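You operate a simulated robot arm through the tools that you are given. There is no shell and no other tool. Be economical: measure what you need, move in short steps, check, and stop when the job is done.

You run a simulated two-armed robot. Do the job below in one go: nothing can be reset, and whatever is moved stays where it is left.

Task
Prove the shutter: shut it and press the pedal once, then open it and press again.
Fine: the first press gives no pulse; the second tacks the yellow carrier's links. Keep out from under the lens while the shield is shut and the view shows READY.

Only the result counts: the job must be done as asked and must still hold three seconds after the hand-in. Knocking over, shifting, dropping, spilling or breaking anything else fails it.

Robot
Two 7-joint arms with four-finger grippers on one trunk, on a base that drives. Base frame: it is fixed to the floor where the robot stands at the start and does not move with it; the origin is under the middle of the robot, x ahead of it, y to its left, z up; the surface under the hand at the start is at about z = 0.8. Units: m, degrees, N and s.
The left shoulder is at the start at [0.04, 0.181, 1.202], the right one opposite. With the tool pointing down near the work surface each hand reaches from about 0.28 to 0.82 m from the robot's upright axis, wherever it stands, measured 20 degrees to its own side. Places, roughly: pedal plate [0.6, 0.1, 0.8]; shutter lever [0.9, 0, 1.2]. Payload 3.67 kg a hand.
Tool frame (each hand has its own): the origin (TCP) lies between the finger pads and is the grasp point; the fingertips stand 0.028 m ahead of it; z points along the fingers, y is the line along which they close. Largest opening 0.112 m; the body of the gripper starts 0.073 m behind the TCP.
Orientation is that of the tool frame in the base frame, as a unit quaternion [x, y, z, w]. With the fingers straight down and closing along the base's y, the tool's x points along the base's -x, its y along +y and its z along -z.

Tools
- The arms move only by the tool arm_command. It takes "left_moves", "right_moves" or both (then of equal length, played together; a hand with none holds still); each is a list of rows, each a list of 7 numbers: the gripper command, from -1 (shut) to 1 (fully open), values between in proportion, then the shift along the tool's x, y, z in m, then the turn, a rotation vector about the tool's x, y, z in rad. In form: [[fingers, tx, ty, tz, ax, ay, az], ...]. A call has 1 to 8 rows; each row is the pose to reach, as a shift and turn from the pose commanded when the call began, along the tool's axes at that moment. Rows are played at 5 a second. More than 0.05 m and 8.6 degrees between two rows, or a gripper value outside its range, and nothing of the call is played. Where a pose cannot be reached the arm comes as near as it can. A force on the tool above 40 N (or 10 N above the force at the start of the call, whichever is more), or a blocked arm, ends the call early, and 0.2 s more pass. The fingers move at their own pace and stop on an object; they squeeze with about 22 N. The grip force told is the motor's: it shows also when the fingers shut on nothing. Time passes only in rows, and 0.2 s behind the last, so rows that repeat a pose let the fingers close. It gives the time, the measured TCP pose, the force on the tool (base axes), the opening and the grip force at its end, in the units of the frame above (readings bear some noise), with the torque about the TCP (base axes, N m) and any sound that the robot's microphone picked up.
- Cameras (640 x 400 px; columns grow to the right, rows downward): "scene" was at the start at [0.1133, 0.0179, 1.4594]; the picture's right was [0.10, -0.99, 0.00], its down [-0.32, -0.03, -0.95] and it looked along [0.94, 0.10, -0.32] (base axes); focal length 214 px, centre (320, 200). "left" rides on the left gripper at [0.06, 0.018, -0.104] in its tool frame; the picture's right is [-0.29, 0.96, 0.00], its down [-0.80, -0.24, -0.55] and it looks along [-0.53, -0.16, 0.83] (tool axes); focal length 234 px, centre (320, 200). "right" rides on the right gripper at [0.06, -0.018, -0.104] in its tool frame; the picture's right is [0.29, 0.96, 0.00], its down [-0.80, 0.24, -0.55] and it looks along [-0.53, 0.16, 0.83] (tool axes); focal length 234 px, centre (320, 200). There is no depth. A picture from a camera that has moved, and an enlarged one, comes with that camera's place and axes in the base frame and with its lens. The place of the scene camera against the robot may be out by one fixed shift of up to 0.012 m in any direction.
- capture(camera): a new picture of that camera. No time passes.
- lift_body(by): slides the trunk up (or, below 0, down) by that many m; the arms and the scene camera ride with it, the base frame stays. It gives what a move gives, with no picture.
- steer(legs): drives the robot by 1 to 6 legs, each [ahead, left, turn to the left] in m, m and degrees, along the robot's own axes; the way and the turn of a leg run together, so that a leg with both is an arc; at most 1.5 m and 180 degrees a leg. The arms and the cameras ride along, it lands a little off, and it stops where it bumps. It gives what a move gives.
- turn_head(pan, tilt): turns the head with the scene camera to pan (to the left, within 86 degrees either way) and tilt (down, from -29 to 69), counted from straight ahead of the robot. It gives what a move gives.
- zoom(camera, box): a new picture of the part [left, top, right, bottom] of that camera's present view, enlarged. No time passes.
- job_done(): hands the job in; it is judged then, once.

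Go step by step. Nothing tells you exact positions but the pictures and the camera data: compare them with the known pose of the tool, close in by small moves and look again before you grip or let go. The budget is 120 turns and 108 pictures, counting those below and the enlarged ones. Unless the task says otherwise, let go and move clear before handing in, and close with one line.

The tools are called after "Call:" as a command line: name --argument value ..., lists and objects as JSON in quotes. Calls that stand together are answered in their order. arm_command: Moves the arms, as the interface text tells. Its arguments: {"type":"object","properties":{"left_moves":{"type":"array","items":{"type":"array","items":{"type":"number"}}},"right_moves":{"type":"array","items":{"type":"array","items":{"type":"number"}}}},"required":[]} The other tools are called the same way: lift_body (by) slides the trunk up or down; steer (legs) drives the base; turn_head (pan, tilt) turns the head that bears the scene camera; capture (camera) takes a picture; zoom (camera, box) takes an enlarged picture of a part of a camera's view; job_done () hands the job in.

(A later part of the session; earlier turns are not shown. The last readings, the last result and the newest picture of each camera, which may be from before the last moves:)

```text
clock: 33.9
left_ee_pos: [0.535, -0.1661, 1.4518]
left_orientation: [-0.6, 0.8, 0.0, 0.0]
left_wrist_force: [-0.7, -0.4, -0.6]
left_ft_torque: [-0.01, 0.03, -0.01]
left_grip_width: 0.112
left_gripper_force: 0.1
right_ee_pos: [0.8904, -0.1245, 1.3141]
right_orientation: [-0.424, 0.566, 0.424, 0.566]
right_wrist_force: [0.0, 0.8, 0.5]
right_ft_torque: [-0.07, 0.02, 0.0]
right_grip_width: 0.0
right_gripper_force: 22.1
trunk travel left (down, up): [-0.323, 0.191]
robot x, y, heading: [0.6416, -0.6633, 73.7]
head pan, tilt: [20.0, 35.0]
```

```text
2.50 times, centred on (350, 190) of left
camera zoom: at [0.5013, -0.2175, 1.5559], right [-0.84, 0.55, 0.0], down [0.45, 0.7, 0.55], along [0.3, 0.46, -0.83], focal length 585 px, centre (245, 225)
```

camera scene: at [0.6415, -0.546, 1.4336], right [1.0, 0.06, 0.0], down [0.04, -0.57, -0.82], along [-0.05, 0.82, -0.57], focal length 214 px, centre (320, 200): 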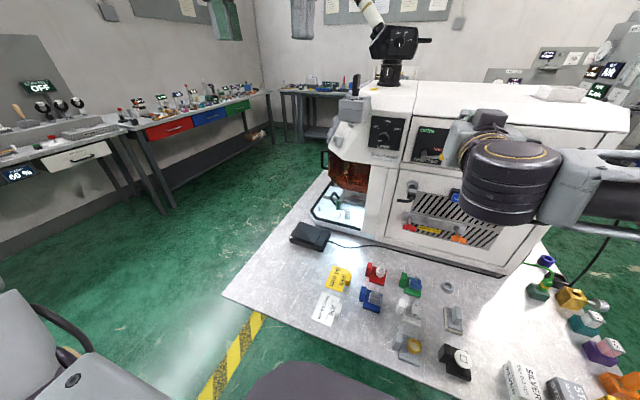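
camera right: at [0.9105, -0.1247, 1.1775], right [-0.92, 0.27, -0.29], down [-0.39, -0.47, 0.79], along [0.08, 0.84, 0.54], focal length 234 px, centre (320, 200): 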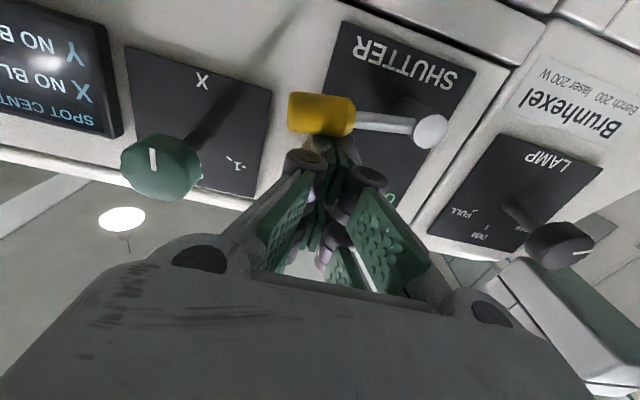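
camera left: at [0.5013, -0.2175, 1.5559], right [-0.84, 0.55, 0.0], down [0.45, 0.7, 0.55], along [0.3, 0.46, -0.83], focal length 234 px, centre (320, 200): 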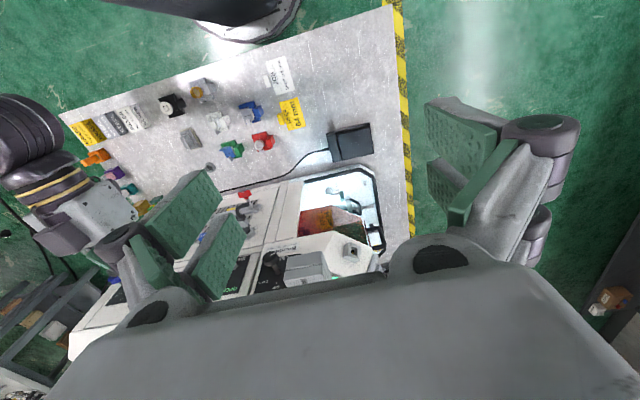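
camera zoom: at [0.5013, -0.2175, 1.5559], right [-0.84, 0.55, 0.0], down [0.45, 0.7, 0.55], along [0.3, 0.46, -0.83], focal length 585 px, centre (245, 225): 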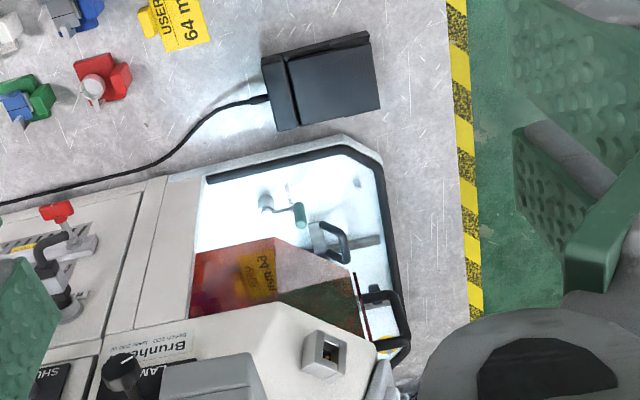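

I place the pedal plate near (0.53, 0.078) with its top at about z = 0.84. Its free, raised end is the one away from the cable. I'll lower the left hand, fingers shut, toward a point above that end.

Call:
arm_command --left_moves '[[-1, -0.018, 0.006, 0.04, 0, 0, 0], [-1, -0.036, 0.012, 0.08, 0, 0, 0], [-1, -0.054, 0.018, 0.12, 0, 0, 0], [-1, -0.072, 0.024, 0.16, 0, 0, 0], [-1, -0.09, 0.03, 0.2, 0, 0, 0], [-1, -0.108, 0.036, 0.24, 0, 0, 0], [-1, -0.126, 0.042, 0.28, 0, 0, 0], [-1, -0.144, 0.048, 0.32, 0, 0, 0]]'

Call:
arm_command --left_moves '[[-1, -0.022, 0.007, 0.03, 0, 0, 0], [-1, -0.044, 0.014, 0.06, 0, 0, 0], [-1, -0.066, 0.021, 0.09, 0, 0, 0], [-1, -0.088, 0.028, 0.12, 0, 0, 0], [-1, -0.088, 0.028, 0.14, 0, 0, 0], [-1, -0.088, 0.028, 0.14, 0, 0, 0]]'

Call:
capture --camera "left"

Call:
capture --camera "scene"

```text
clock: 35.6
left_ee_pos: [0.5292, -0.011, 1.1332]
left_orientation: [-0.6, 0.8, -0.002, 0.0]
left_wrist_force: [-0.1, 0.4, 0.2]
left_ft_torque: [-0.01, 0.02, 0.0]
left_grip_width: 0.0
left_gripper_force: 22.5
right_ee_pos: [0.891, -0.1218, 1.3113]
right_orientation: [-0.425, 0.566, 0.424, 0.565]
right_wrist_force: [-0.6, 0.3, 0.6]
right_ft_torque: [0.04, 0.0, -0.01]
right_grip_width: 0.0
right_gripper_force: 21.7
trunk travel left (down, up): [-0.323, 0.191]
robot x, y, heading: [0.6392, -0.657, 73.7]
head pan, tilt: [20.0, 35.0]
```

```text
clock: 37.0
left_ee_pos: [0.5271, 0.0784, 0.9923]
left_orientation: [-0.599, 0.8, 0.0, 0.0]
left_wrist_force: [-0.3, -0.1, -0.5]
left_ft_torque: [0.0, 0.01, 0.01]
left_grip_width: 0.0
left_gripper_force: 22.1
right_ee_pos: [0.8921, -0.1249, 1.3109]
right_orientation: [-0.424, 0.566, 0.424, 0.565]
right_wrist_force: [0.6, 0.1, 1.2]
right_ft_torque: [0.01, 0.01, -0.02]
right_grip_width: 0.0002
right_gripper_force: 21.8
trunk travel left (down, up): [-0.323, 0.191]
robot x, y, heading: [0.6439, -0.664, 73.6]
head pan, tilt: [20.0, 35.0]
```

```text
71 pictures are left
camera left: at [0.4931, 0.0275, 1.0948], right [-0.84, 0.55, 0.0], down [0.45, 0.7, 0.55], along [0.3, 0.46, -0.83], focal length 234 px, centre (320, 200)
```

left: 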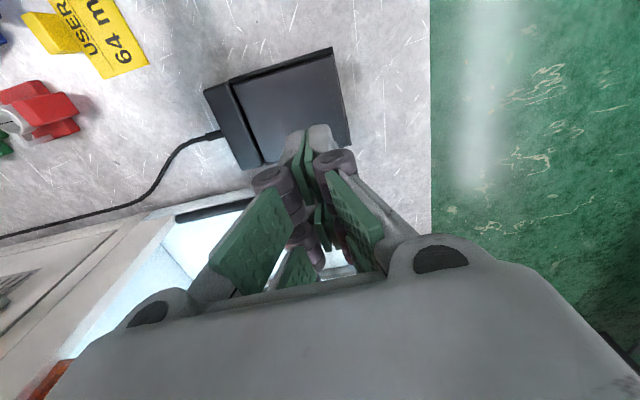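

```text
70 pictures are left
camera scene: at [0.6416, -0.5461, 1.4336], right [1.0, 0.06, 0.0], down [0.04, -0.57, -0.82], along [-0.05, 0.82, -0.57], focal length 214 px, centre (320, 200)
```

scene: 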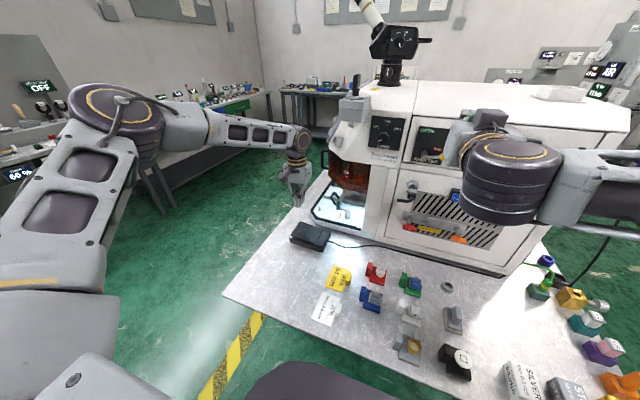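

The fingertip is almost over the plate, and the pedal centre line is about 12 mm nearer to me. I'll correct that and descend to just above the plate.

Call:
arm_command --left_moves '[[-1, 0.011, -0.005, 0.03, 0, 0, 0], [-1, 0.011, -0.005, 0.06, 0, 0, 0], [-1, 0.011, -0.005, 0.085, 0, 0, 0], [-1, 0.011, -0.005, 0.1, 0, 0, 0], [-1, 0.011, -0.005, 0.1, 0, 0, 0]]'

Call:
capture --camera "left"

Call:
zoom --camera "scene" --box '[260, 180, 350, 260]'

```text
clock: 38.2
left_ee_pos: [0.527, 0.0647, 0.8941]
left_orientation: [-0.6, 0.8, 0.0, 0.001]
left_wrist_force: [0.3, 0.3, 0.1]
left_ft_torque: [0.03, -0.02, -0.02]
left_grip_width: 0.0
left_gripper_force: 22.4
right_ee_pos: [0.891, -0.1252, 1.3124]
right_orientation: [-0.425, 0.565, 0.424, 0.566]
right_wrist_force: [-0.1, 0.9, -0.4]
right_ft_torque: [-0.01, -0.01, 0.01]
right_grip_width: 0.0
right_gripper_force: 22.5
trunk travel left (down, up): [-0.323, 0.191]
robot x, y, heading: [0.6402, -0.6611, 73.6]
head pan, tilt: [20.0, 35.0]
```

```text
69 pictures are left
camera left: at [0.4938, 0.0133, 0.997], right [-0.84, 0.55, 0.0], down [0.45, 0.7, 0.56], along [0.3, 0.47, -0.83], focal length 234 px, centre (320, 200)
```

left: 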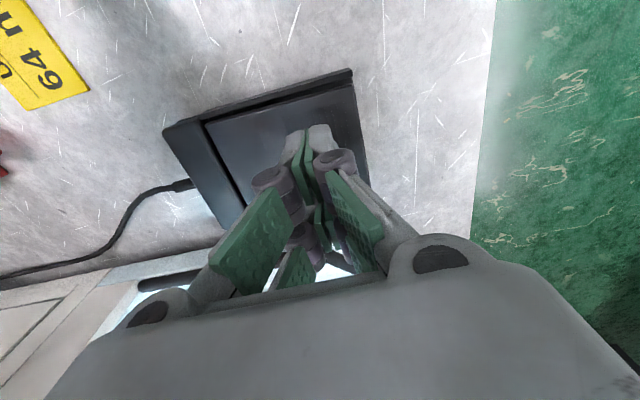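

```text
5.00 times, centred on (305, 220) of scene
camera zoom: at [0.6412, -0.5457, 1.4336], right [1.0, 0.06, 0.0], down [0.04, -0.57, -0.82], along [-0.05, 0.82, -0.57], focal length 1072 px, centre (395, 100)
```

zoom: 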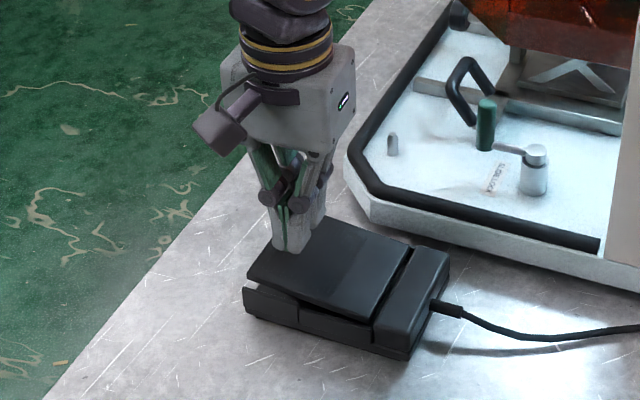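

The tip is directly above the free end of the pedal plate and the shutter is shut. I'll press slowly and watch the force.

Call:
arm_command --left_moves '[[-1, 0, 0, 0.01, 0, 0, 0], [-1, 0, 0, 0.018, 0, 0, 0], [-1, 0, 0, 0.024, 0, 0, 0], [-1, 0, 0, 0.03, 0, 0, 0], [-1, 0, 0, 0.035, 0, 0, 0], [-1, 0, 0, 0.04, 0, 0, 0]]'

Call:
zoom --camera "scene" --box '[260, 180, 350, 260]'

```text
clock: 39.6
left_ee_pos: [0.5197, 0.0531, 0.8676]
left_orientation: [-0.6, 0.8, 0.0, 0.002]
left_wrist_force: [1.2, 1.1, 3.8]
left_ft_torque: [0.08, 0.0, -0.03]
left_grip_width: 0.0
left_gripper_force: 22.0
left hand out of reach, approached as far as the arm can: row 1, 2, 3, 4, 5, 6
right_ee_pos: [0.8908, -0.1261, 1.3125]
right_orientation: [-0.423, 0.566, 0.423, 0.567]
right_wrist_force: [0.3, -0.4, 0.1]
right_ft_torque: [-0.01, 0.0, -0.02]
right_grip_width: 0.0002
right_gripper_force: 22.2
trunk travel left (down, up): [-0.323, 0.191]
robot x, y, heading: [0.639, -0.6603, 73.7]
head pan, tilt: [20.0, 35.0]
```

```text
5.00 times, centred on (305, 220) of scene
camera zoom: at [0.6416, -0.546, 1.4336], right [1.0, 0.06, 0.0], down [0.04, -0.57, -0.82], along [-0.05, 0.82, -0.57], focal length 1072 px, centre (395, 100)
```

zoom: 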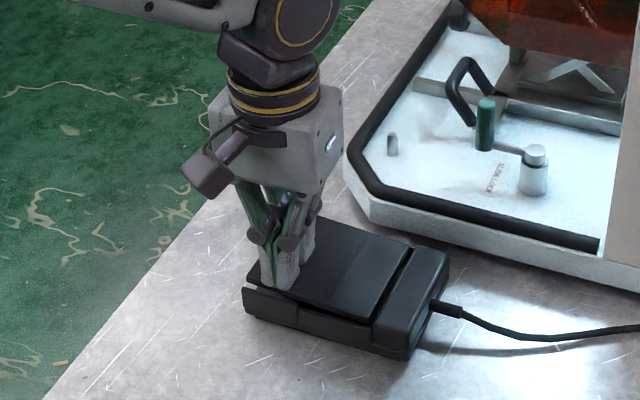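

The left arm ran out of reach and the tip slid to the plate's near corner with only about 4 N on it. I'll look closely at whether the plate has moved at all.

Call:
zoom --camera "scene" --box '[280, 210, 350, 260]'

Call:
capture --camera "left"

```text
8.00 times, centred on (315, 235) of scene
camera zoom: at [0.6416, -0.546, 1.4336], right [1.0, 0.06, 0.0], down [0.04, -0.57, -0.82], along [-0.05, 0.82, -0.57], focal length 1716 px, centre (360, -80)
```

zoom: 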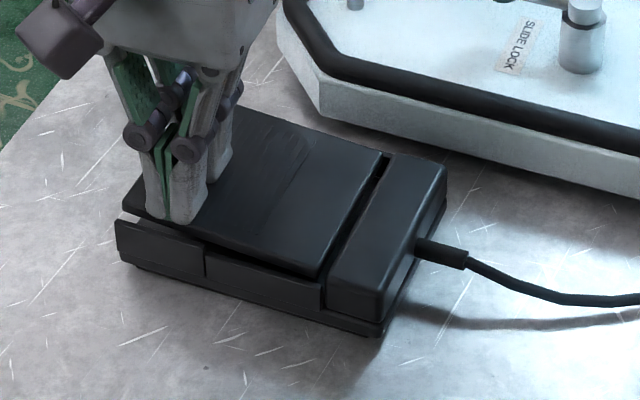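

```text
65 pictures are left
camera left: at [0.4858, 0.0005, 0.9706], right [-0.84, 0.55, 0.0], down [0.45, 0.7, 0.56], along [0.3, 0.47, -0.83], focal length 234 px, centre (320, 200)
```

left: 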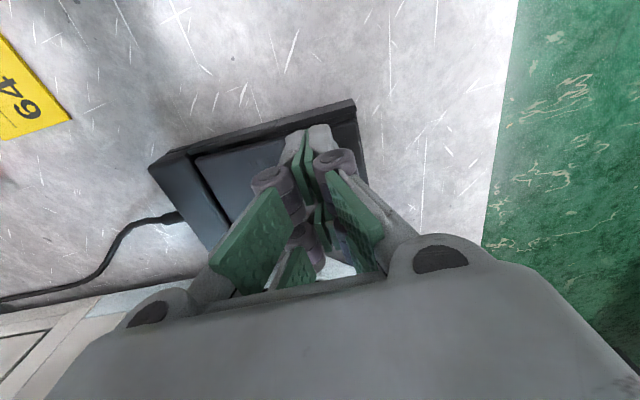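

The plate looks only slightly depressed. To keep this as one single press I won't release; I'll lower the trunk in small steps to finish the stroke.

Call:
lift_body --by -0.006

Call:
zoom --camera "scene" --box '[280, 210, 350, 260]'

```text
clock: 40.2
left_ee_pos: [0.5197, 0.053, 0.8613]
left_orientation: [-0.6, 0.8, 0.0, 0.002]
left_wrist_force: [-1.3, 2.4, 4.9]
left_ft_torque: [0.01, 0.08, -0.03]
left_grip_width: 0.006
left_gripper_force: 22.1
right_ee_pos: [0.8907, -0.1249, 1.3069]
right_orientation: [-0.423, 0.566, 0.423, 0.567]
right_wrist_force: [0.2, -0.1, 0.3]
right_ft_torque: [0.02, 0.03, 0.0]
right_grip_width: 0.0
right_gripper_force: 22.0
trunk travel left (down, up): [-0.317, 0.197]
robot x, y, heading: [0.6432, -0.6599, 73.7]
head pan, tilt: [20.0, 35.0]
heard: click
```

```text
8.00 times, centred on (315, 235) of scene
camera zoom: at [0.6414, -0.5461, 1.4276], right [1.0, 0.06, 0.0], down [0.04, -0.57, -0.82], along [-0.05, 0.82, -0.57], focal length 1716 px, centre (360, -80)
```

zoom: 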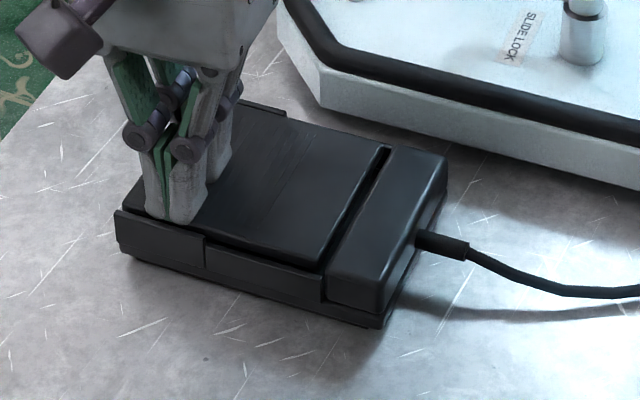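

A click was heard, so the pedal switched once with no sign of a pulse. I'll lift the hand straight off.

Call:
arm_command --left_moves '[[-1, 0.012, 0.007, -0.045, 0, 0, 0], [-1, 0.012, 0.005, -0.09, 0, 0, 0], [-1, 0.012, 0, -0.135, 0, 0, 0], [-1, 0.02, 0, -0.17, 0, 0, 0], [-1, 0.04, 0, -0.21, 0, 0, 0], [-1, 0.06, 0, -0.25, 0, 0, 0]]'

Call:
zoom --camera "scene" --box '[280, 130, 400, 260]'

Call:
capture --camera "left"

```text
clock: 41.6
left_ee_pos: [0.5036, -0.0064, 1.112]
left_orientation: [-0.599, 0.801, 0.0, 0.001]
left_wrist_force: [0.4, -0.2, -0.6]
left_ft_torque: [0.03, 0.0, -0.01]
left_grip_width: 0.0
left_gripper_force: 21.8
right_ee_pos: [0.8917, -0.1265, 1.3082]
right_orientation: [-0.424, 0.566, 0.424, 0.566]
right_wrist_force: [-0.8, -0.6, 0.2]
right_ft_torque: [0.01, -0.01, 0.04]
right_grip_width: 0.0
right_gripper_force: 21.8
trunk travel left (down, up): [-0.317, 0.197]
robot x, y, heading: [0.6415, -0.6593, 73.7]
head pan, tilt: [20.0, 35.0]
```

```text
3.08 times, centred on (340, 195) of scene
camera zoom: at [0.6412, -0.5475, 1.4278], right [1.0, 0.06, 0.0], down [0.04, -0.57, -0.82], along [-0.05, 0.82, -0.57], focal length 660 px, centre (258, 215)
```

zoom: 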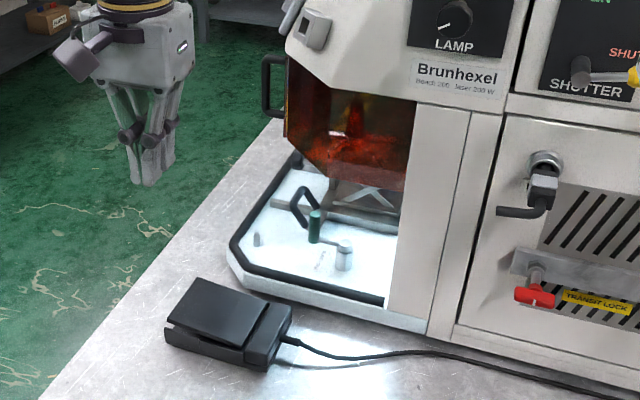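

```text
62 pictures are left
camera left: at [0.4695, -0.058, 1.2156], right [-0.84, 0.55, 0.0], down [0.45, 0.7, 0.56], along [0.3, 0.47, -0.83], focal length 234 px, centre (320, 200)
```

left: 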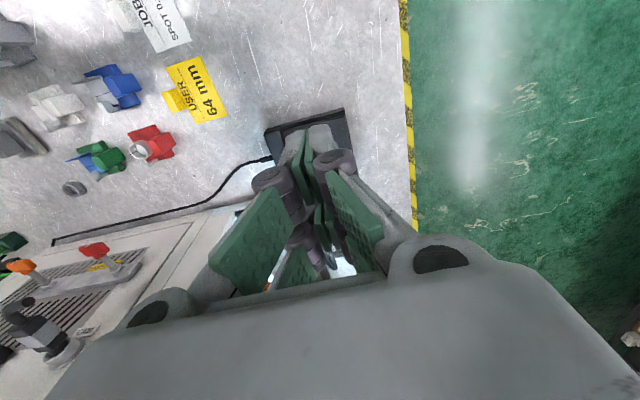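

The pedal sprang back and has not shifted. Next I'll bring the right finger in below the lever knob so I can lift it back to OPEN.

Call:
arm_command --right_moves '[[-1, 0.04, -0.008, 0, 0, 0, 0], [-1, 0.08, -0.016, 0, 0, 0, 0], [-1, 0.123, -0.018, 0, 0, 0, 0], [-1, 0.123, -0.018, 0.03, 0, 0, 0], [-1, 0.123, -0.018, 0.06, 0, 0, 0], [-1, 0.123, -0.018, 0.06, 0, 0, 0]]'

Call:
capture --camera "right"

Call:
turn_head --pan 0 --tilt 30

Call:
zoom --camera "scene" --box '[290, 110, 420, 210]'

```text
clock: 43.0
left_ee_pos: [0.5035, -0.004, 1.1118]
left_orientation: [-0.6, 0.8, 0.0, 0.001]
left_wrist_force: [0.3, 0.1, 0.4]
left_ft_torque: [0.02, 0.01, 0.01]
left_grip_width: 0.0
left_gripper_force: 22.1
right_ee_pos: [0.9242, -0.0693, 1.1816]
right_orientation: [-0.424, 0.566, 0.424, 0.566]
right_wrist_force: [0.3, 1.2, -0.7]
right_ft_torque: [-0.03, 0.04, 0.03]
right_grip_width: 0.0002
right_gripper_force: 22.2
trunk travel left (down, up): [-0.317, 0.197]
robot x, y, heading: [0.641, -0.659, 74.0]
head pan, tilt: [20.0, 35.0]
```

```text
61 pictures are left
camera right: at [0.9116, -0.1746, 1.1228], right [-0.92, 0.27, -0.29], down [-0.39, -0.46, 0.8], along [0.08, 0.84, 0.53], focal length 234 px, centre (320, 200)
```

right: 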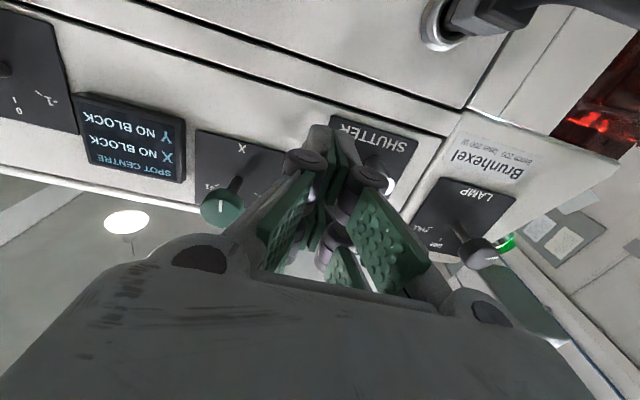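

```text
clock: 43.8
left_ee_pos: [0.5029, -0.0048, 1.1119]
left_orientation: [-0.599, 0.801, 0.001, 0.001]
left_wrist_force: [-0.7, 0.5, -0.7]
left_ft_torque: [0.0, -0.01, -0.02]
left_grip_width: 0.0001
left_gripper_force: 22.6
right_ee_pos: [0.9251, -0.0689, 1.1829]
right_orientation: [-0.424, 0.566, 0.424, 0.566]
right_wrist_force: [0.1, 0.3, -0.4]
right_ft_torque: [0.02, 0.0, -0.04]
right_grip_width: 0.0
right_gripper_force: 22.5
trunk travel left (down, up): [-0.317, 0.197]
robot x, y, heading: [0.6394, -0.6613, 73.8]
head pan, tilt: [0.0, 30.0]
```

```text
4.00 times, centred on (355, 160) of scene
camera zoom: at [0.6722, -0.5468, 1.4354], right [0.96, -0.28, 0.0], down [-0.14, -0.48, -0.87], along [0.24, 0.83, -0.5], focal length 858 px, centre (180, 360)
```

zoom: 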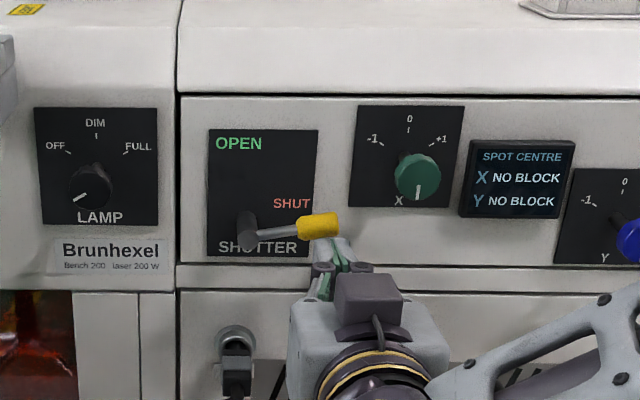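

The lever actually rests at about 82°, beyond the SHUT mark, so it was well shut. I'll lower the finger a bit more and slide it in under the knob.

Call:
arm_command --right_moves '[[-1, 0.016, 0, -0.005, 0, 0, 0], [-1, 0.016, 0, 0.025, 0, 0, 0], [-1, 0.016, 0, 0.046, 0, 0, 0], [-1, 0.016, 0, 0.046, 0, 0, 0]]'

Call:
capture --camera "right"

Call:
zoom --camera "scene" --box '[310, 130, 400, 200]'

```text
clock: 44.8
left_ee_pos: [0.5034, -0.0057, 1.1117]
left_orientation: [-0.599, 0.8, 0.0, 0.001]
left_wrist_force: [0.1, 0.1, 0.2]
left_ft_torque: [0.0, -0.01, -0.01]
left_grip_width: 0.0001
left_gripper_force: 22.6
right_ee_pos: [0.9378, -0.0274, 1.168]
right_orientation: [-0.424, 0.569, 0.421, 0.566]
right_wrist_force: [0.4, -0.7, 0.6]
right_ft_torque: [-0.02, 0.03, -0.01]
right_grip_width: 0.0
right_gripper_force: 21.8
trunk travel left (down, up): [-0.317, 0.197]
robot x, y, heading: [0.6397, -0.6621, 73.7]
head pan, tilt: [0.0, 30.0]
```

```text
59 pictures are left
camera right: at [0.9235, -0.1323, 1.1094], right [-0.92, 0.27, -0.29], down [-0.39, -0.46, 0.8], along [0.09, 0.85, 0.53], focal length 234 px, centre (320, 200)
```

right: 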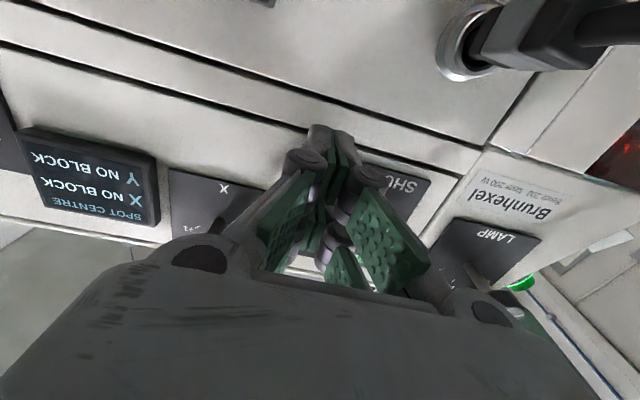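

```text
5.71 times, centred on (355, 165) of scene
camera zoom: at [0.672, -0.5474, 1.4355], right [0.96, -0.28, 0.0], down [-0.14, -0.48, -0.87], along [0.24, 0.83, -0.5], focal length 1226 px, centre (120, 400)
```

zoom: 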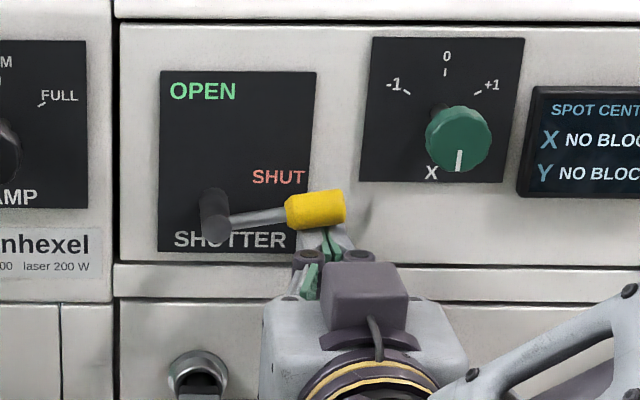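

The finger is right below the knob. I'll lift the lever along its arc back to OPEN.

Call:
arm_command --right_moves '[[-1, -0.018, 0.005, 0, 0, 0, 0], [-1, -0.035, 0.004, 0, 0, 0, 0], [-1, -0.05, 0.007, 0, 0, 0, 0], [-1, -0.0625, 0.013, 0, 0, 0, 0], [-1, -0.073, 0.022, 0, 0, 0, 0], [-1, -0.08, 0.031, 0, 0, 0, 0], [-1, -0.083, 0.038, 0, 0, 0, 0], [-1, -0.084, 0.043, 0, 0, 0, 0]]'

Call:
capture --camera "right"

Call:
zoom --camera "scene" --box '[310, 130, 400, 200]'

```text
clock: 46.6
left_ee_pos: [0.5075, -0.0056, 1.1117]
left_orientation: [-0.599, 0.801, 0.002, 0.0]
left_wrist_force: [0.6, 0.3, -0.9]
left_ft_torque: [0.01, -0.01, 0.03]
left_grip_width: 0.0
left_gripper_force: 21.9
right_ee_pos: [0.9032, -0.0167, 1.2501]
right_orientation: [-0.422, 0.569, 0.422, 0.567]
right_wrist_force: [18.0, -11.8, -8.6]
right_ft_torque: [-0.27, -0.35, -0.05]
right_grip_width: 0.0
right_gripper_force: 21.6
trunk travel left (down, up): [-0.317, 0.197]
robot x, y, heading: [0.6433, -0.6623, 73.5]
head pan, tilt: [0.0, 30.0]
```

```text
57 pictures are left
camera right: at [0.8898, -0.1217, 1.191], right [-0.92, 0.28, -0.29], down [-0.39, -0.46, 0.8], along [0.09, 0.84, 0.53], focal length 234 px, centre (320, 200)
```

right: 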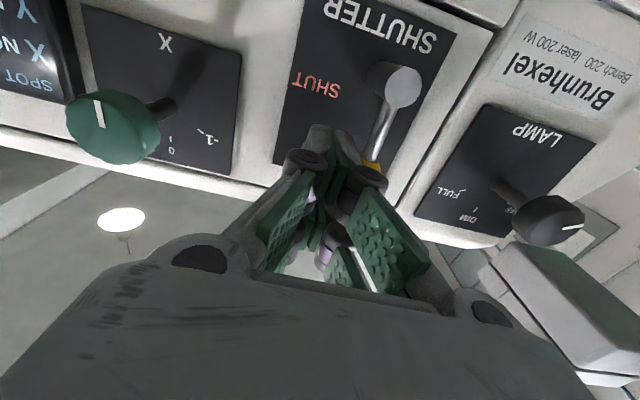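

```text
5.71 times, centred on (355, 165) of scene
camera zoom: at [0.6765, -0.5484, 1.4353], right [0.96, -0.28, 0.0], down [-0.14, -0.48, -0.87], along [0.24, 0.83, -0.5], focal length 1226 px, centre (120, 400)
```

zoom: 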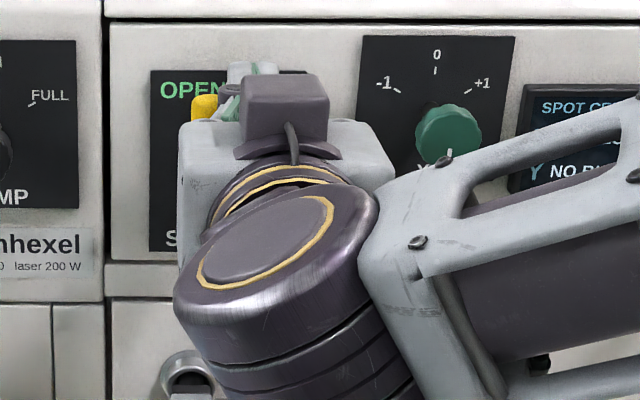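

The lever is against its OPEN stop with about 20 N on it. I'll back off to the side and then away, and check that it stays.

Call:
arm_command --right_moves '[[-1, 0, -0.02, 0, 0, 0, 0], [-1, 0, -0.02, -0.04, 0, 0, 0], [-1, -0.02, -0.02, -0.08, 0, 0, 0], [-1, -0.06, -0.03, -0.11, 0, 0, 0], [-1, -0.1, -0.05, -0.11, 0, 0, 0], [-1, -0.1, -0.05, -0.11, 0, 0, 0]]'

Call:
zoom --camera "scene" --box '[290, 110, 420, 210]'

```text
refused: row 4 steps farther than a row can; nothing moved
```

```text
4.00 times, centred on (355, 160) of scene
camera zoom: at [0.6765, -0.5484, 1.4353], right [0.96, -0.28, 0.0], down [-0.14, -0.48, -0.87], along [0.24, 0.83, -0.5], focal length 858 px, centre (180, 360)
```

zoom: 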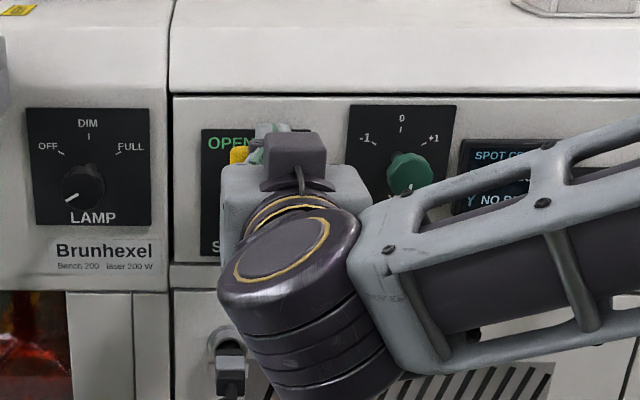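

That call was refused because one step was too long. I'll back off again with shorter rows.

Call:
arm_command --right_moves '[[-1, 0, -0.02, 0, 0, 0, 0], [-1, 0, -0.02, -0.04, 0, 0, 0], [-1, -0.02, -0.02, -0.08, 0, 0, 0], [-1, -0.05, -0.03, -0.11, 0, 0, 0], [-1, -0.09, -0.04, -0.12, 0, 0, 0], [-1, -0.1, -0.05, -0.12, 0, 0, 0]]'

Call:
zoom --camera "scene" --box '[290, 110, 420, 210]'

```text
clock: 48.0
left_ee_pos: [0.504, -0.0037, 1.1114]
left_orientation: [-0.601, 0.799, -0.001, 0.001]
left_wrist_force: [-0.7, 0.3, 0.0]
left_ft_torque: [0.0, 0.0, 0.03]
left_grip_width: 0.0001
left_gripper_force: 22.7
right_ee_pos: [0.9128, -0.1455, 1.3522]
right_orientation: [-0.424, 0.566, 0.424, 0.566]
right_wrist_force: [-0.3, 0.6, 0.4]
right_ft_torque: [-0.03, 0.01, -0.01]
right_grip_width: 0.0
right_gripper_force: 21.9
trunk travel left (down, up): [-0.317, 0.197]
robot x, y, heading: [0.6368, -0.6578, 73.6]
head pan, tilt: [0.0, 30.0]
```

```text
4.00 times, centred on (355, 160) of scene
camera zoom: at [0.6728, -0.5466, 1.4354], right [0.96, -0.28, 0.0], down [-0.14, -0.48, -0.87], along [0.24, 0.83, -0.5], focal length 858 px, centre (180, 360)
```

zoom: 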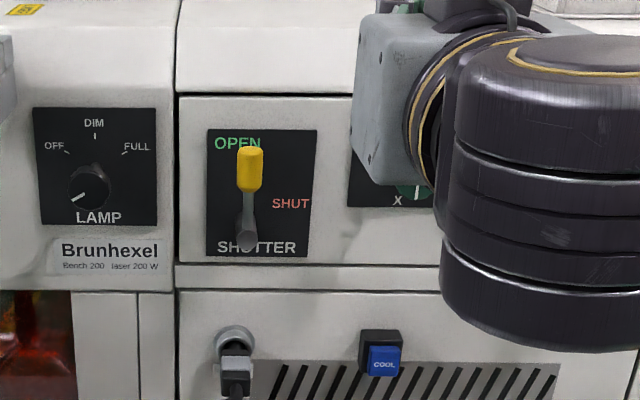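

The shutter stands at OPEN. Rather than strain the left arm again, I'll raise the left hand and drive back to the starting spot in front, where the pedal is in easy reach and the display can be read.

Call:
arm_command --left_moves '[[-1, 0.0, 0, -0.045, 0, 0, 0], [-1, 0.01, 0, -0.09, 0, 0, 0], [-1, 0.02, 0, -0.135, 0, 0, 0], [-1, 0.04, 0, -0.18, 0, 0, 0], [-1, 0.06, 0, -0.22, 0, 0, 0], [-1, 0.08, 0, -0.26, 0, 0, 0], [-1, 0.1, 0, -0.3, 0, 0, 0], [-1, 0.12, 0, -0.34, 0, 0, 0]]' --right_moves '[[-1, 0, 0, -0.01, 0, 0, 0], [-1, -0.01, 0, -0.02, 0, 0, 0], [-1, -0.02, 0, -0.03, 0, 0, 0], [-1, -0.03, 0, -0.04, 0, 0, 0], [-1, -0.04, 0, -0.05, 0, 0, 0], [-1, -0.05, 0, -0.06, 0, 0, 0], [-1, -0.06, 0, -0.08, 0, 0, 0], [-1, -0.07, 0, -0.1, 0, 0, 0]]'

Call:
steer --legs '[[0, 0, -73.6], [-0.76, 0, 0], [0, 0.66, 0]]'

Call:
turn_head --pan 6 --tilt 20

Call:
capture --camera "scene"

```text
clock: 49.8
left_ee_pos: [0.4667, -0.123, 1.4533]
left_orientation: [-0.6, 0.8, 0.0, 0.001]
left_wrist_force: [0.2, -0.7, 0.4]
left_ft_torque: [0.04, 0.01, 0.03]
left_grip_width: 0.0
left_gripper_force: 21.6
right_ee_pos: [0.8824, -0.2451, 1.4213]
right_orientation: [-0.423, 0.565, 0.425, 0.567]
right_wrist_force: [0.2, 0.3, 1.4]
right_ft_torque: [0.01, 0.02, -0.01]
right_grip_width: 0.0003
right_gripper_force: 22.2
trunk travel left (down, up): [-0.317, 0.197]
robot x, y, heading: [0.6405, -0.6613, 73.6]
head pan, tilt: [0.0, 30.0]
```

```text
clock: 60.9
left_ee_pos: [0.319, 0.3185, 1.4518]
left_orientation: [-0.015, 1.0, 0.0, 0.001]
left_wrist_force: [0.9, 0.0, 0.7]
left_ft_torque: [0.03, 0.04, -0.01]
left_grip_width: 0.0
left_gripper_force: 21.9
right_ee_pos: [0.3326, -0.1148, 1.4214]
right_orientation: [-0.011, 0.707, 0.011, 0.707]
right_wrist_force: [-0.6, -0.6, 0.3]
right_ft_torque: [0.0, 0.01, -0.01]
right_grip_width: 0.0
right_gripper_force: 22.3
trunk travel left (down, up): [-0.317, 0.197]
robot x, y, heading: [-0.1418, -0.0174, 1.8]
head pan, tilt: [0.0, 30.0]
```

```text
clock: 61.6
left_ee_pos: [0.3196, 0.318, 1.4522]
left_orientation: [-0.015, 1.0, 0.0, 0.001]
left_wrist_force: [0.9, -0.4, 1.3]
left_ft_torque: [-0.02, 0.03, 0.01]
left_grip_width: 0.0
left_gripper_force: 21.9
right_ee_pos: [0.3328, -0.1141, 1.4212]
right_orientation: [-0.01, 0.707, 0.01, 0.707]
right_wrist_force: [-0.6, -0.2, -0.1]
right_ft_torque: [-0.02, 0.01, 0.01]
right_grip_width: 0.0
right_gripper_force: 21.7
trunk travel left (down, up): [-0.317, 0.197]
robot x, y, heading: [-0.1433, -0.0156, 1.8]
head pan, tilt: [6.0, 20.0]
```

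```text
53 pictures are left
camera scene: at [-0.0287, 0.0065, 1.4514], right [0.13, -0.99, 0.0], down [-0.34, -0.05, -0.94], along [0.93, 0.13, -0.34], focal length 214 px, centre (320, 200)
```

scene: 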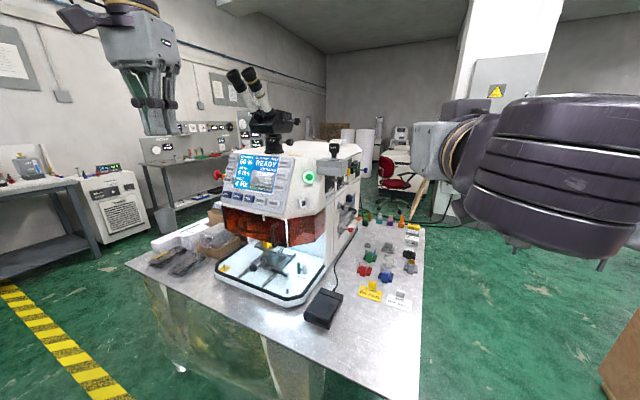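

Call:
zoom --camera "scene" --box '[225, 145, 325, 215]'

Call:
zoom --camera "scene" --box '[290, 270, 360, 340]'

```text
5.71 times, centred on (275, 180) of scene
camera zoom: at [-0.0287, 0.0065, 1.4514], right [0.13, -0.99, 0.0], down [-0.34, -0.05, -0.94], along [0.93, 0.13, -0.34], focal length 1226 px, centre (577, 314)
```

zoom: 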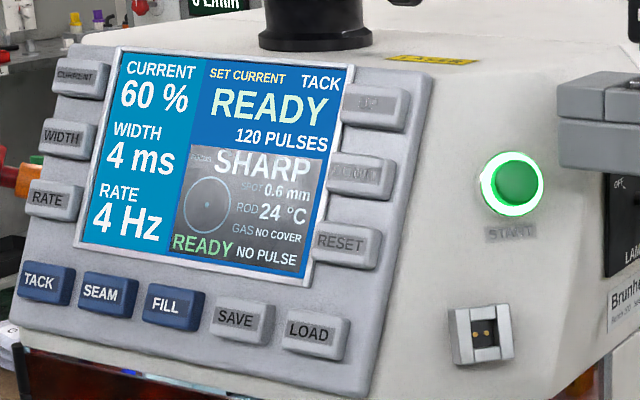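

```text
5.71 times, centred on (325, 305) of scene
camera zoom: at [-0.0287, 0.0065, 1.4514], right [0.13, -0.99, 0.0], down [-0.34, -0.05, -0.94], along [0.93, 0.13, -0.34], focal length 1226 px, centre (291, -400)
```

zoom: 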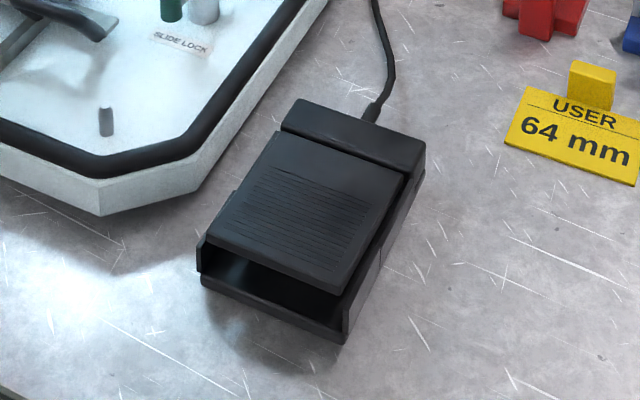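

The display shows READY, NO PULSE, 120 PULSES, so the first press gave no pulse, as wanted. I'll drive a little closer and set the left hand above the pedal.

Call:
steer --legs '[[0.1, 0, -1.8]]'

Call:
turn_head --pan 6 --tilt 35

Call:
capture --camera "left"

Call:
capture --camera "scene"

```text
clock: 62.8
left_ee_pos: [0.4285, 0.3053, 1.4513]
left_orientation: [0.001, 1.0, -0.001, 0.001]
left_wrist_force: [0.3, 0.1, 0.6]
left_ft_torque: [0.0, 0.0, 0.01]
left_grip_width: 0.0
left_gripper_force: 21.9
right_ee_pos: [0.4279, -0.1282, 1.4206]
right_orientation: [0.001, 0.707, -0.001, 0.707]
right_wrist_force: [0.1, -0.7, 0.5]
right_ft_torque: [0.02, 0.0, -0.04]
right_grip_width: 0.0
right_gripper_force: 22.0
trunk travel left (down, up): [-0.317, 0.197]
robot x, y, heading: [-0.0428, -0.014, -0.3]
head pan, tilt: [6.0, 20.0]
```

```text
clock: 63.6
left_ee_pos: [0.4301, 0.3036, 1.4515]
left_orientation: [0.0, 1.0, -0.001, 0.001]
left_wrist_force: [0.4, 0.6, -0.6]
left_ft_torque: [-0.02, 0.01, 0.02]
left_grip_width: 0.0
left_gripper_force: 22.2
right_ee_pos: [0.4303, -0.1279, 1.4208]
right_orientation: [0.0, 0.708, -0.001, 0.706]
right_wrist_force: [-0.3, 0.2, 0.1]
right_ft_torque: [0.01, 0.01, -0.04]
right_grip_width: 0.0
right_gripper_force: 22.0
trunk travel left (down, up): [-0.317, 0.197]
robot x, y, heading: [-0.0405, -0.015, -0.1]
head pan, tilt: [6.0, 35.0]
```

```text
50 pictures are left
camera left: at [0.3707, 0.3238, 1.555], right [0.29, 0.96, 0.0], down [0.8, -0.24, 0.55], along [0.53, -0.16, -0.83], focal length 234 px, centre (320, 200)
```

left: 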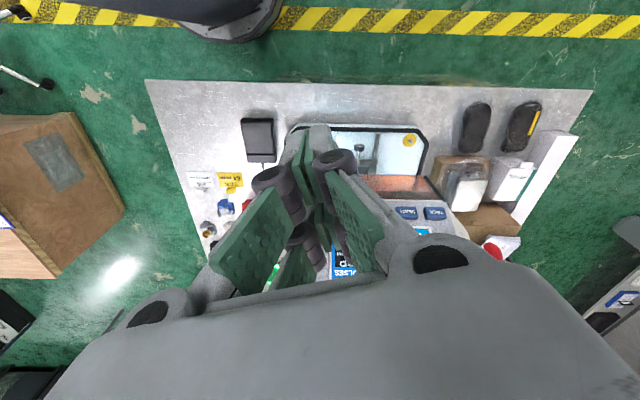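

```text
49 pictures are left
camera scene: at [0.0675, 0.0033, 1.4276], right [0.1, -0.99, 0.0], down [-0.57, -0.06, -0.82], along [0.81, 0.08, -0.57], focal length 214 px, centre (320, 200)
```

scene: 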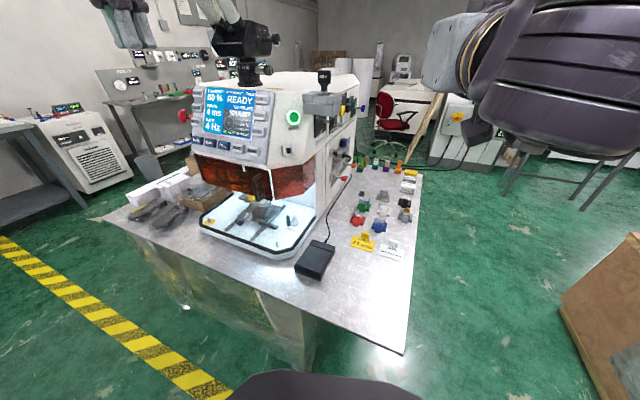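

Both cameras place the pedal's pressing point near (0.525, 0.070). I'll bring the left hand across and down above it.

Call:
arm_command --left_moves '[[-1, 0, -0.0293, 0.035, 0, 0, 0], [-1, 0, -0.0585, 0.07, 0, 0, 0], [-1, 0, -0.0878, 0.105, 0, 0, 0], [-1, 0, -0.117, 0.14, 0, 0, 0], [-1, 0, -0.1463, 0.175, 0, 0, 0], [-1, 0, -0.1755, 0.21, 0, 0, 0], [-1, 0, -0.205, 0.245, 0, 0, 0], [-1, 0, -0.234, 0.28, 0, 0, 0]]'

Call:
arm_command --left_moves '[[-1, -0.013, 0, 0.035, 0, 0, 0], [-1, -0.026, 0, 0.07, 0, 0, 0], [-1, -0.039, 0, 0.105, 0, 0, 0], [-1, -0.052, 0, 0.14, 0, 0, 0], [-1, -0.065, 0, 0.175, 0, 0, 0], [-1, -0.08, 0, 0.21, 0, 0, 0], [-1, -0.095, 0, 0.24, 0, 0, 0], [-1, -0.095, 0, 0.24, 0, 0, 0]]'

Call:
capture --camera "left"

Call:
zoom --camera "scene" --box '[260, 200, 370, 300]'

```text
clock: 65.4
left_ee_pos: [0.4299, 0.0676, 1.173]
left_orientation: [0.0, 1.0, -0.001, 0.0]
left_wrist_force: [1.2, -0.5, -0.2]
left_ft_torque: [0.02, -0.01, -0.01]
left_grip_width: 0.0
left_gripper_force: 21.8
right_ee_pos: [0.4311, -0.1272, 1.4217]
right_orientation: [0.001, 0.708, -0.001, 0.706]
right_wrist_force: [0.9, -0.1, 0.3]
right_ft_torque: [0.0, -0.04, 0.01]
right_grip_width: 0.0003
right_gripper_force: 22.2
trunk travel left (down, up): [-0.317, 0.197]
robot x, y, heading: [-0.0408, -0.0167, -0.1]
head pan, tilt: [6.0, 35.0]
```

```text
clock: 67.2
left_ee_pos: [0.5038, 0.1004, 0.9485]
left_orientation: [0.001, 1.0, -0.001, 0.001]
left_wrist_force: [-0.4, 0.0, 0.1]
left_ft_torque: [-0.02, 0.02, 0.0]
left_grip_width: 0.0
left_gripper_force: 21.8
left hand out of reach, approached as far as the arm can: row 5, 6, 7, 8
right_ee_pos: [0.4281, -0.1283, 1.4211]
right_orientation: [0.0, 0.706, 0.0, 0.708]
right_wrist_force: [0.2, 0.8, -1.4]
right_ft_torque: [0.0, 0.02, -0.01]
right_grip_width: 0.0
right_gripper_force: 21.9
trunk travel left (down, up): [-0.317, 0.197]
robot x, y, heading: [-0.0395, -0.0183, -0.2]
head pan, tilt: [6.0, 35.0]
```

```text
48 pictures are left
camera left: at [0.4434, 0.1192, 1.0515], right [0.29, 0.96, 0.0], down [0.8, -0.24, 0.56], along [0.53, -0.16, -0.83], focal length 234 px, centre (320, 200)
```

left: 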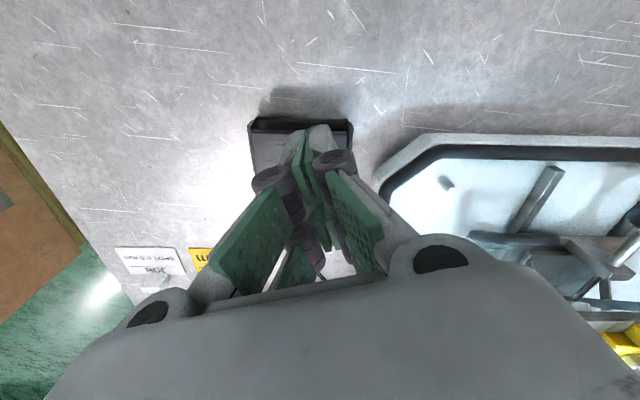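

```text
4.00 times, centred on (315, 250) of scene
camera zoom: at [0.0657, 0.0031, 1.4277], right [0.1, -0.99, 0.0], down [-0.57, -0.06, -0.82], along [0.81, 0.08, -0.57], focal length 858 px, centre (340, 0)
```

zoom: 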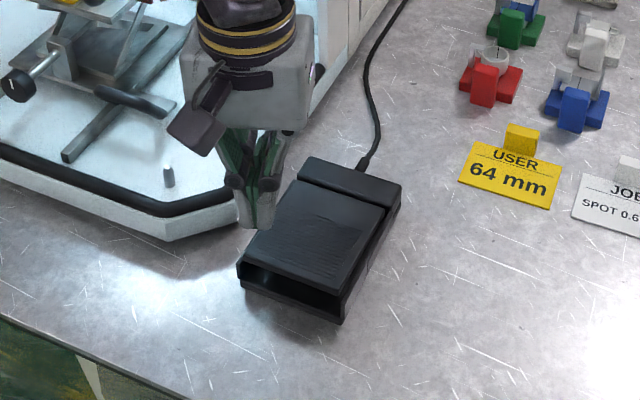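

The left arm cannot reach inward that far. I'll raise the hand and shift the base right so the pedal lies on the left arm's own side.

Call:
arm_command --left_moves '[[-1, 0.03, 0, -0.04, 0, 0, 0], [-1, 0.03, 0, -0.08, 0, 0, 0], [-1, 0.03, 0, -0.12, 0, 0, 0], [-1, 0.03, 0, -0.12, 0, 0, 0]]'

Call:
steer --legs '[[0, -0.22, 0]]'

Call:
capture --camera "scene"

```text
clock: 68.2
left_ee_pos: [0.4722, 0.1026, 1.0661]
left_orientation: [0.001, 1.0, 0.0, 0.0]
left_wrist_force: [0.0, -0.4, 0.3]
left_ft_torque: [-0.05, 0.02, 0.0]
left_grip_width: 0.0
left_gripper_force: 21.7
right_ee_pos: [0.4282, -0.1283, 1.421]
right_orientation: [0.0, 0.707, -0.001, 0.708]
right_wrist_force: [-0.3, 0.3, 0.5]
right_ft_torque: [0.02, -0.04, 0.02]
right_grip_width: 0.0001
right_gripper_force: 22.0
trunk travel left (down, up): [-0.317, 0.197]
robot x, y, heading: [-0.0389, -0.0137, 0.2]
head pan, tilt: [6.0, 35.0]
```

```text
clock: 69.9
left_ee_pos: [0.472, -0.1196, 1.0667]
left_orientation: [0.0, 1.0, 0.0, 0.0]
left_wrist_force: [-0.3, -0.5, -0.5]
left_ft_torque: [-0.02, 0.02, 0.0]
left_grip_width: 0.0
left_gripper_force: 21.9
right_ee_pos: [0.4285, -0.3505, 1.4211]
right_orientation: [0.0, 0.707, -0.001, 0.708]
right_wrist_force: [-0.4, 0.0, -0.3]
right_ft_torque: [0.0, -0.01, 0.01]
right_grip_width: 0.0
right_gripper_force: 22.0
trunk travel left (down, up): [-0.317, 0.197]
robot x, y, heading: [-0.0438, -0.2386, -0.3]
head pan, tilt: [6.0, 35.0]
```

```text
46 pictures are left
camera scene: at [0.0658, -0.2189, 1.4276], right [0.1, -0.99, 0.0], down [-0.57, -0.06, -0.82], along [0.81, 0.08, -0.57], focal length 214 px, centre (320, 200)
```

scene: 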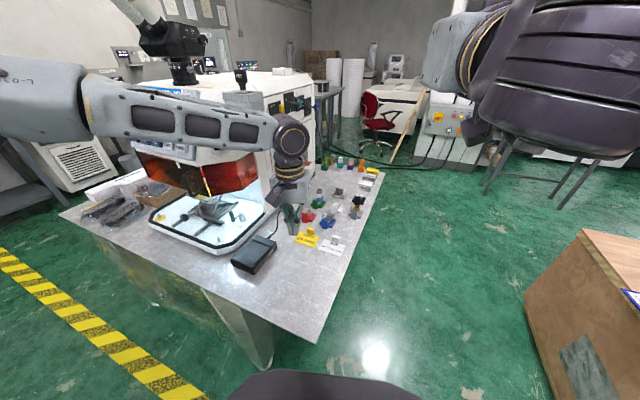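

Now I'll bring the hand back left over the pedal, keeping it high, and re-measure.

Call:
arm_command --left_moves '[[-1, -0.005, 0.04, 0, 0, 0, 0], [-1, -0.01, 0.08, 0, 0, 0, 0], [-1, -0.02, 0.12, 0, 0, 0, 0], [-1, -0.03, 0.16, 0, 0, 0, 0], [-1, -0.04, 0.19, 0.03, 0, 0, 0], [-1, -0.04, 0.19, 0.06, 0, 0, 0], [-1, -0.04, 0.19, 0.06, 0, 0, 0]]'

Call:
capture --camera "left"

Call:
zoom --camera "scene" --box '[210, 190, 320, 290]'

```text
clock: 71.5
left_ee_pos: [0.5106, 0.0712, 1.0087]
left_orientation: [0.0, 1.0, -0.001, 0.0]
left_wrist_force: [0.4, 0.5, 0.3]
left_ft_torque: [0.0, 0.02, -0.05]
left_grip_width: 0.0001
left_gripper_force: 22.3
right_ee_pos: [0.4286, -0.3515, 1.4208]
right_orientation: [0.001, 0.707, -0.001, 0.707]
right_wrist_force: [0.6, -0.2, -0.5]
right_ft_torque: [0.04, -0.03, 0.03]
right_grip_width: 0.0001
right_gripper_force: 22.2
trunk travel left (down, up): [-0.317, 0.197]
robot x, y, heading: [-0.0428, -0.2355, -0.2]
head pan, tilt: [6.0, 35.0]
```

```text
45 pictures are left
camera left: at [0.4507, 0.0894, 1.111], right [0.29, 0.96, 0.0], down [0.8, -0.24, 0.56], along [0.53, -0.16, -0.83], focal length 234 px, centre (320, 200)
```

left: 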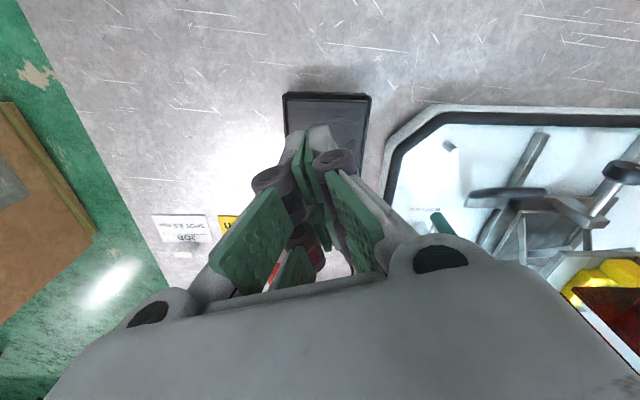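

```text
4.00 times, centred on (265, 240) of scene
camera zoom: at [0.0651, -0.2189, 1.4277], right [0.1, -0.99, 0.0], down [-0.57, -0.06, -0.82], along [0.81, 0.08, -0.57], focal length 858 px, centre (540, 40)
```

zoom: 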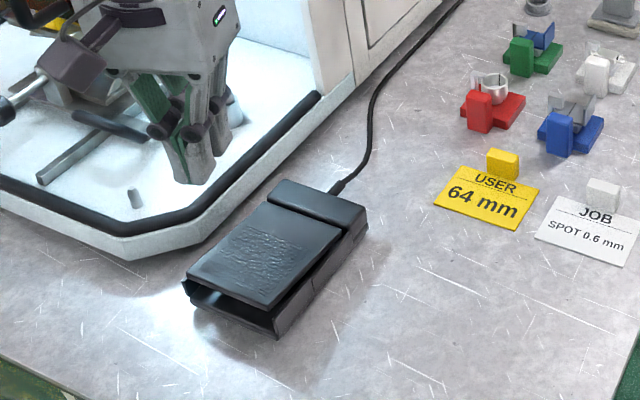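

The fixes agree on about (0.52, 0.076). I'll descend to just above the plate and confirm the arm can reach.

Call:
arm_command --left_moves '[[-1, -0.009, 0.005, 0.04, 0, 0, 0], [-1, -0.009, 0.005, 0.08, 0, 0, 0], [-1, -0.009, 0.005, 0.11, 0, 0, 0], [-1, -0.009, 0.005, 0.11, 0, 0, 0]]'

Call:
zoom --camera "scene" --box '[210, 190, 320, 290]'

Call:
capture --camera "left"

```text
clock: 72.5
left_ee_pos: [0.5194, 0.0737, 0.8964]
left_orientation: [0.0, 1.0, 0.0, 0.001]
left_wrist_force: [-0.9, 0.9, -0.2]
left_ft_torque: [0.02, 0.02, 0.01]
left_grip_width: 0.0
left_gripper_force: 21.9
right_ee_pos: [0.4283, -0.3508, 1.4204]
right_orientation: [0.0, 0.707, -0.001, 0.708]
right_wrist_force: [-0.8, -0.1, -0.7]
right_ft_torque: [-0.01, -0.03, -0.01]
right_grip_width: 0.0
right_gripper_force: 21.7
trunk travel left (down, up): [-0.317, 0.197]
robot x, y, heading: [-0.0413, -0.2374, 0.1]
head pan, tilt: [6.0, 35.0]
```

```text
4.00 times, centred on (265, 240) of scene
camera zoom: at [0.0655, -0.219, 1.4277], right [0.1, -0.99, 0.0], down [-0.57, -0.06, -0.82], along [0.81, 0.08, -0.57], focal length 858 px, centre (540, 40)
```

zoom: 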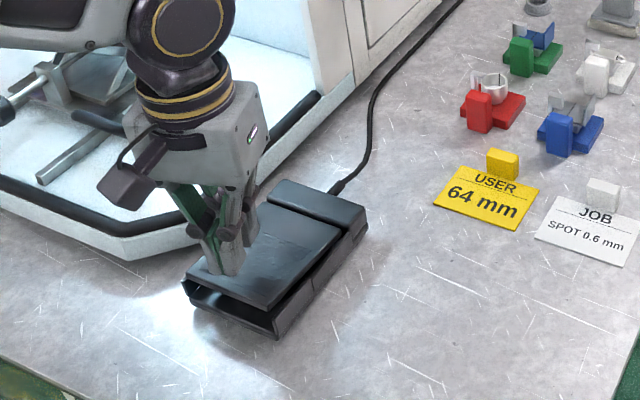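

```text
42 pictures are left
camera left: at [0.4601, 0.0923, 1.0005], right [0.29, 0.96, 0.0], down [0.8, -0.24, 0.56], along [0.53, -0.16, -0.83], focal length 234 px, centre (320, 200)
```

left: 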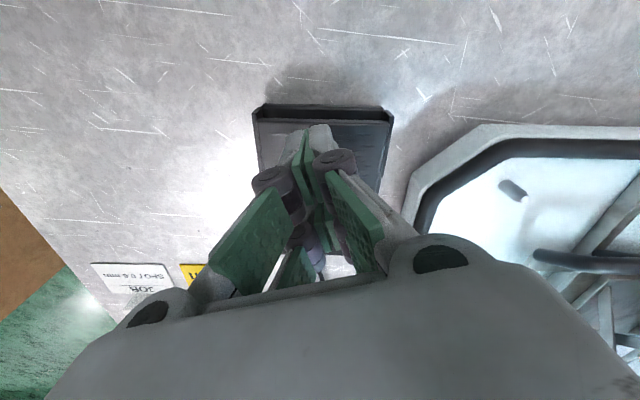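

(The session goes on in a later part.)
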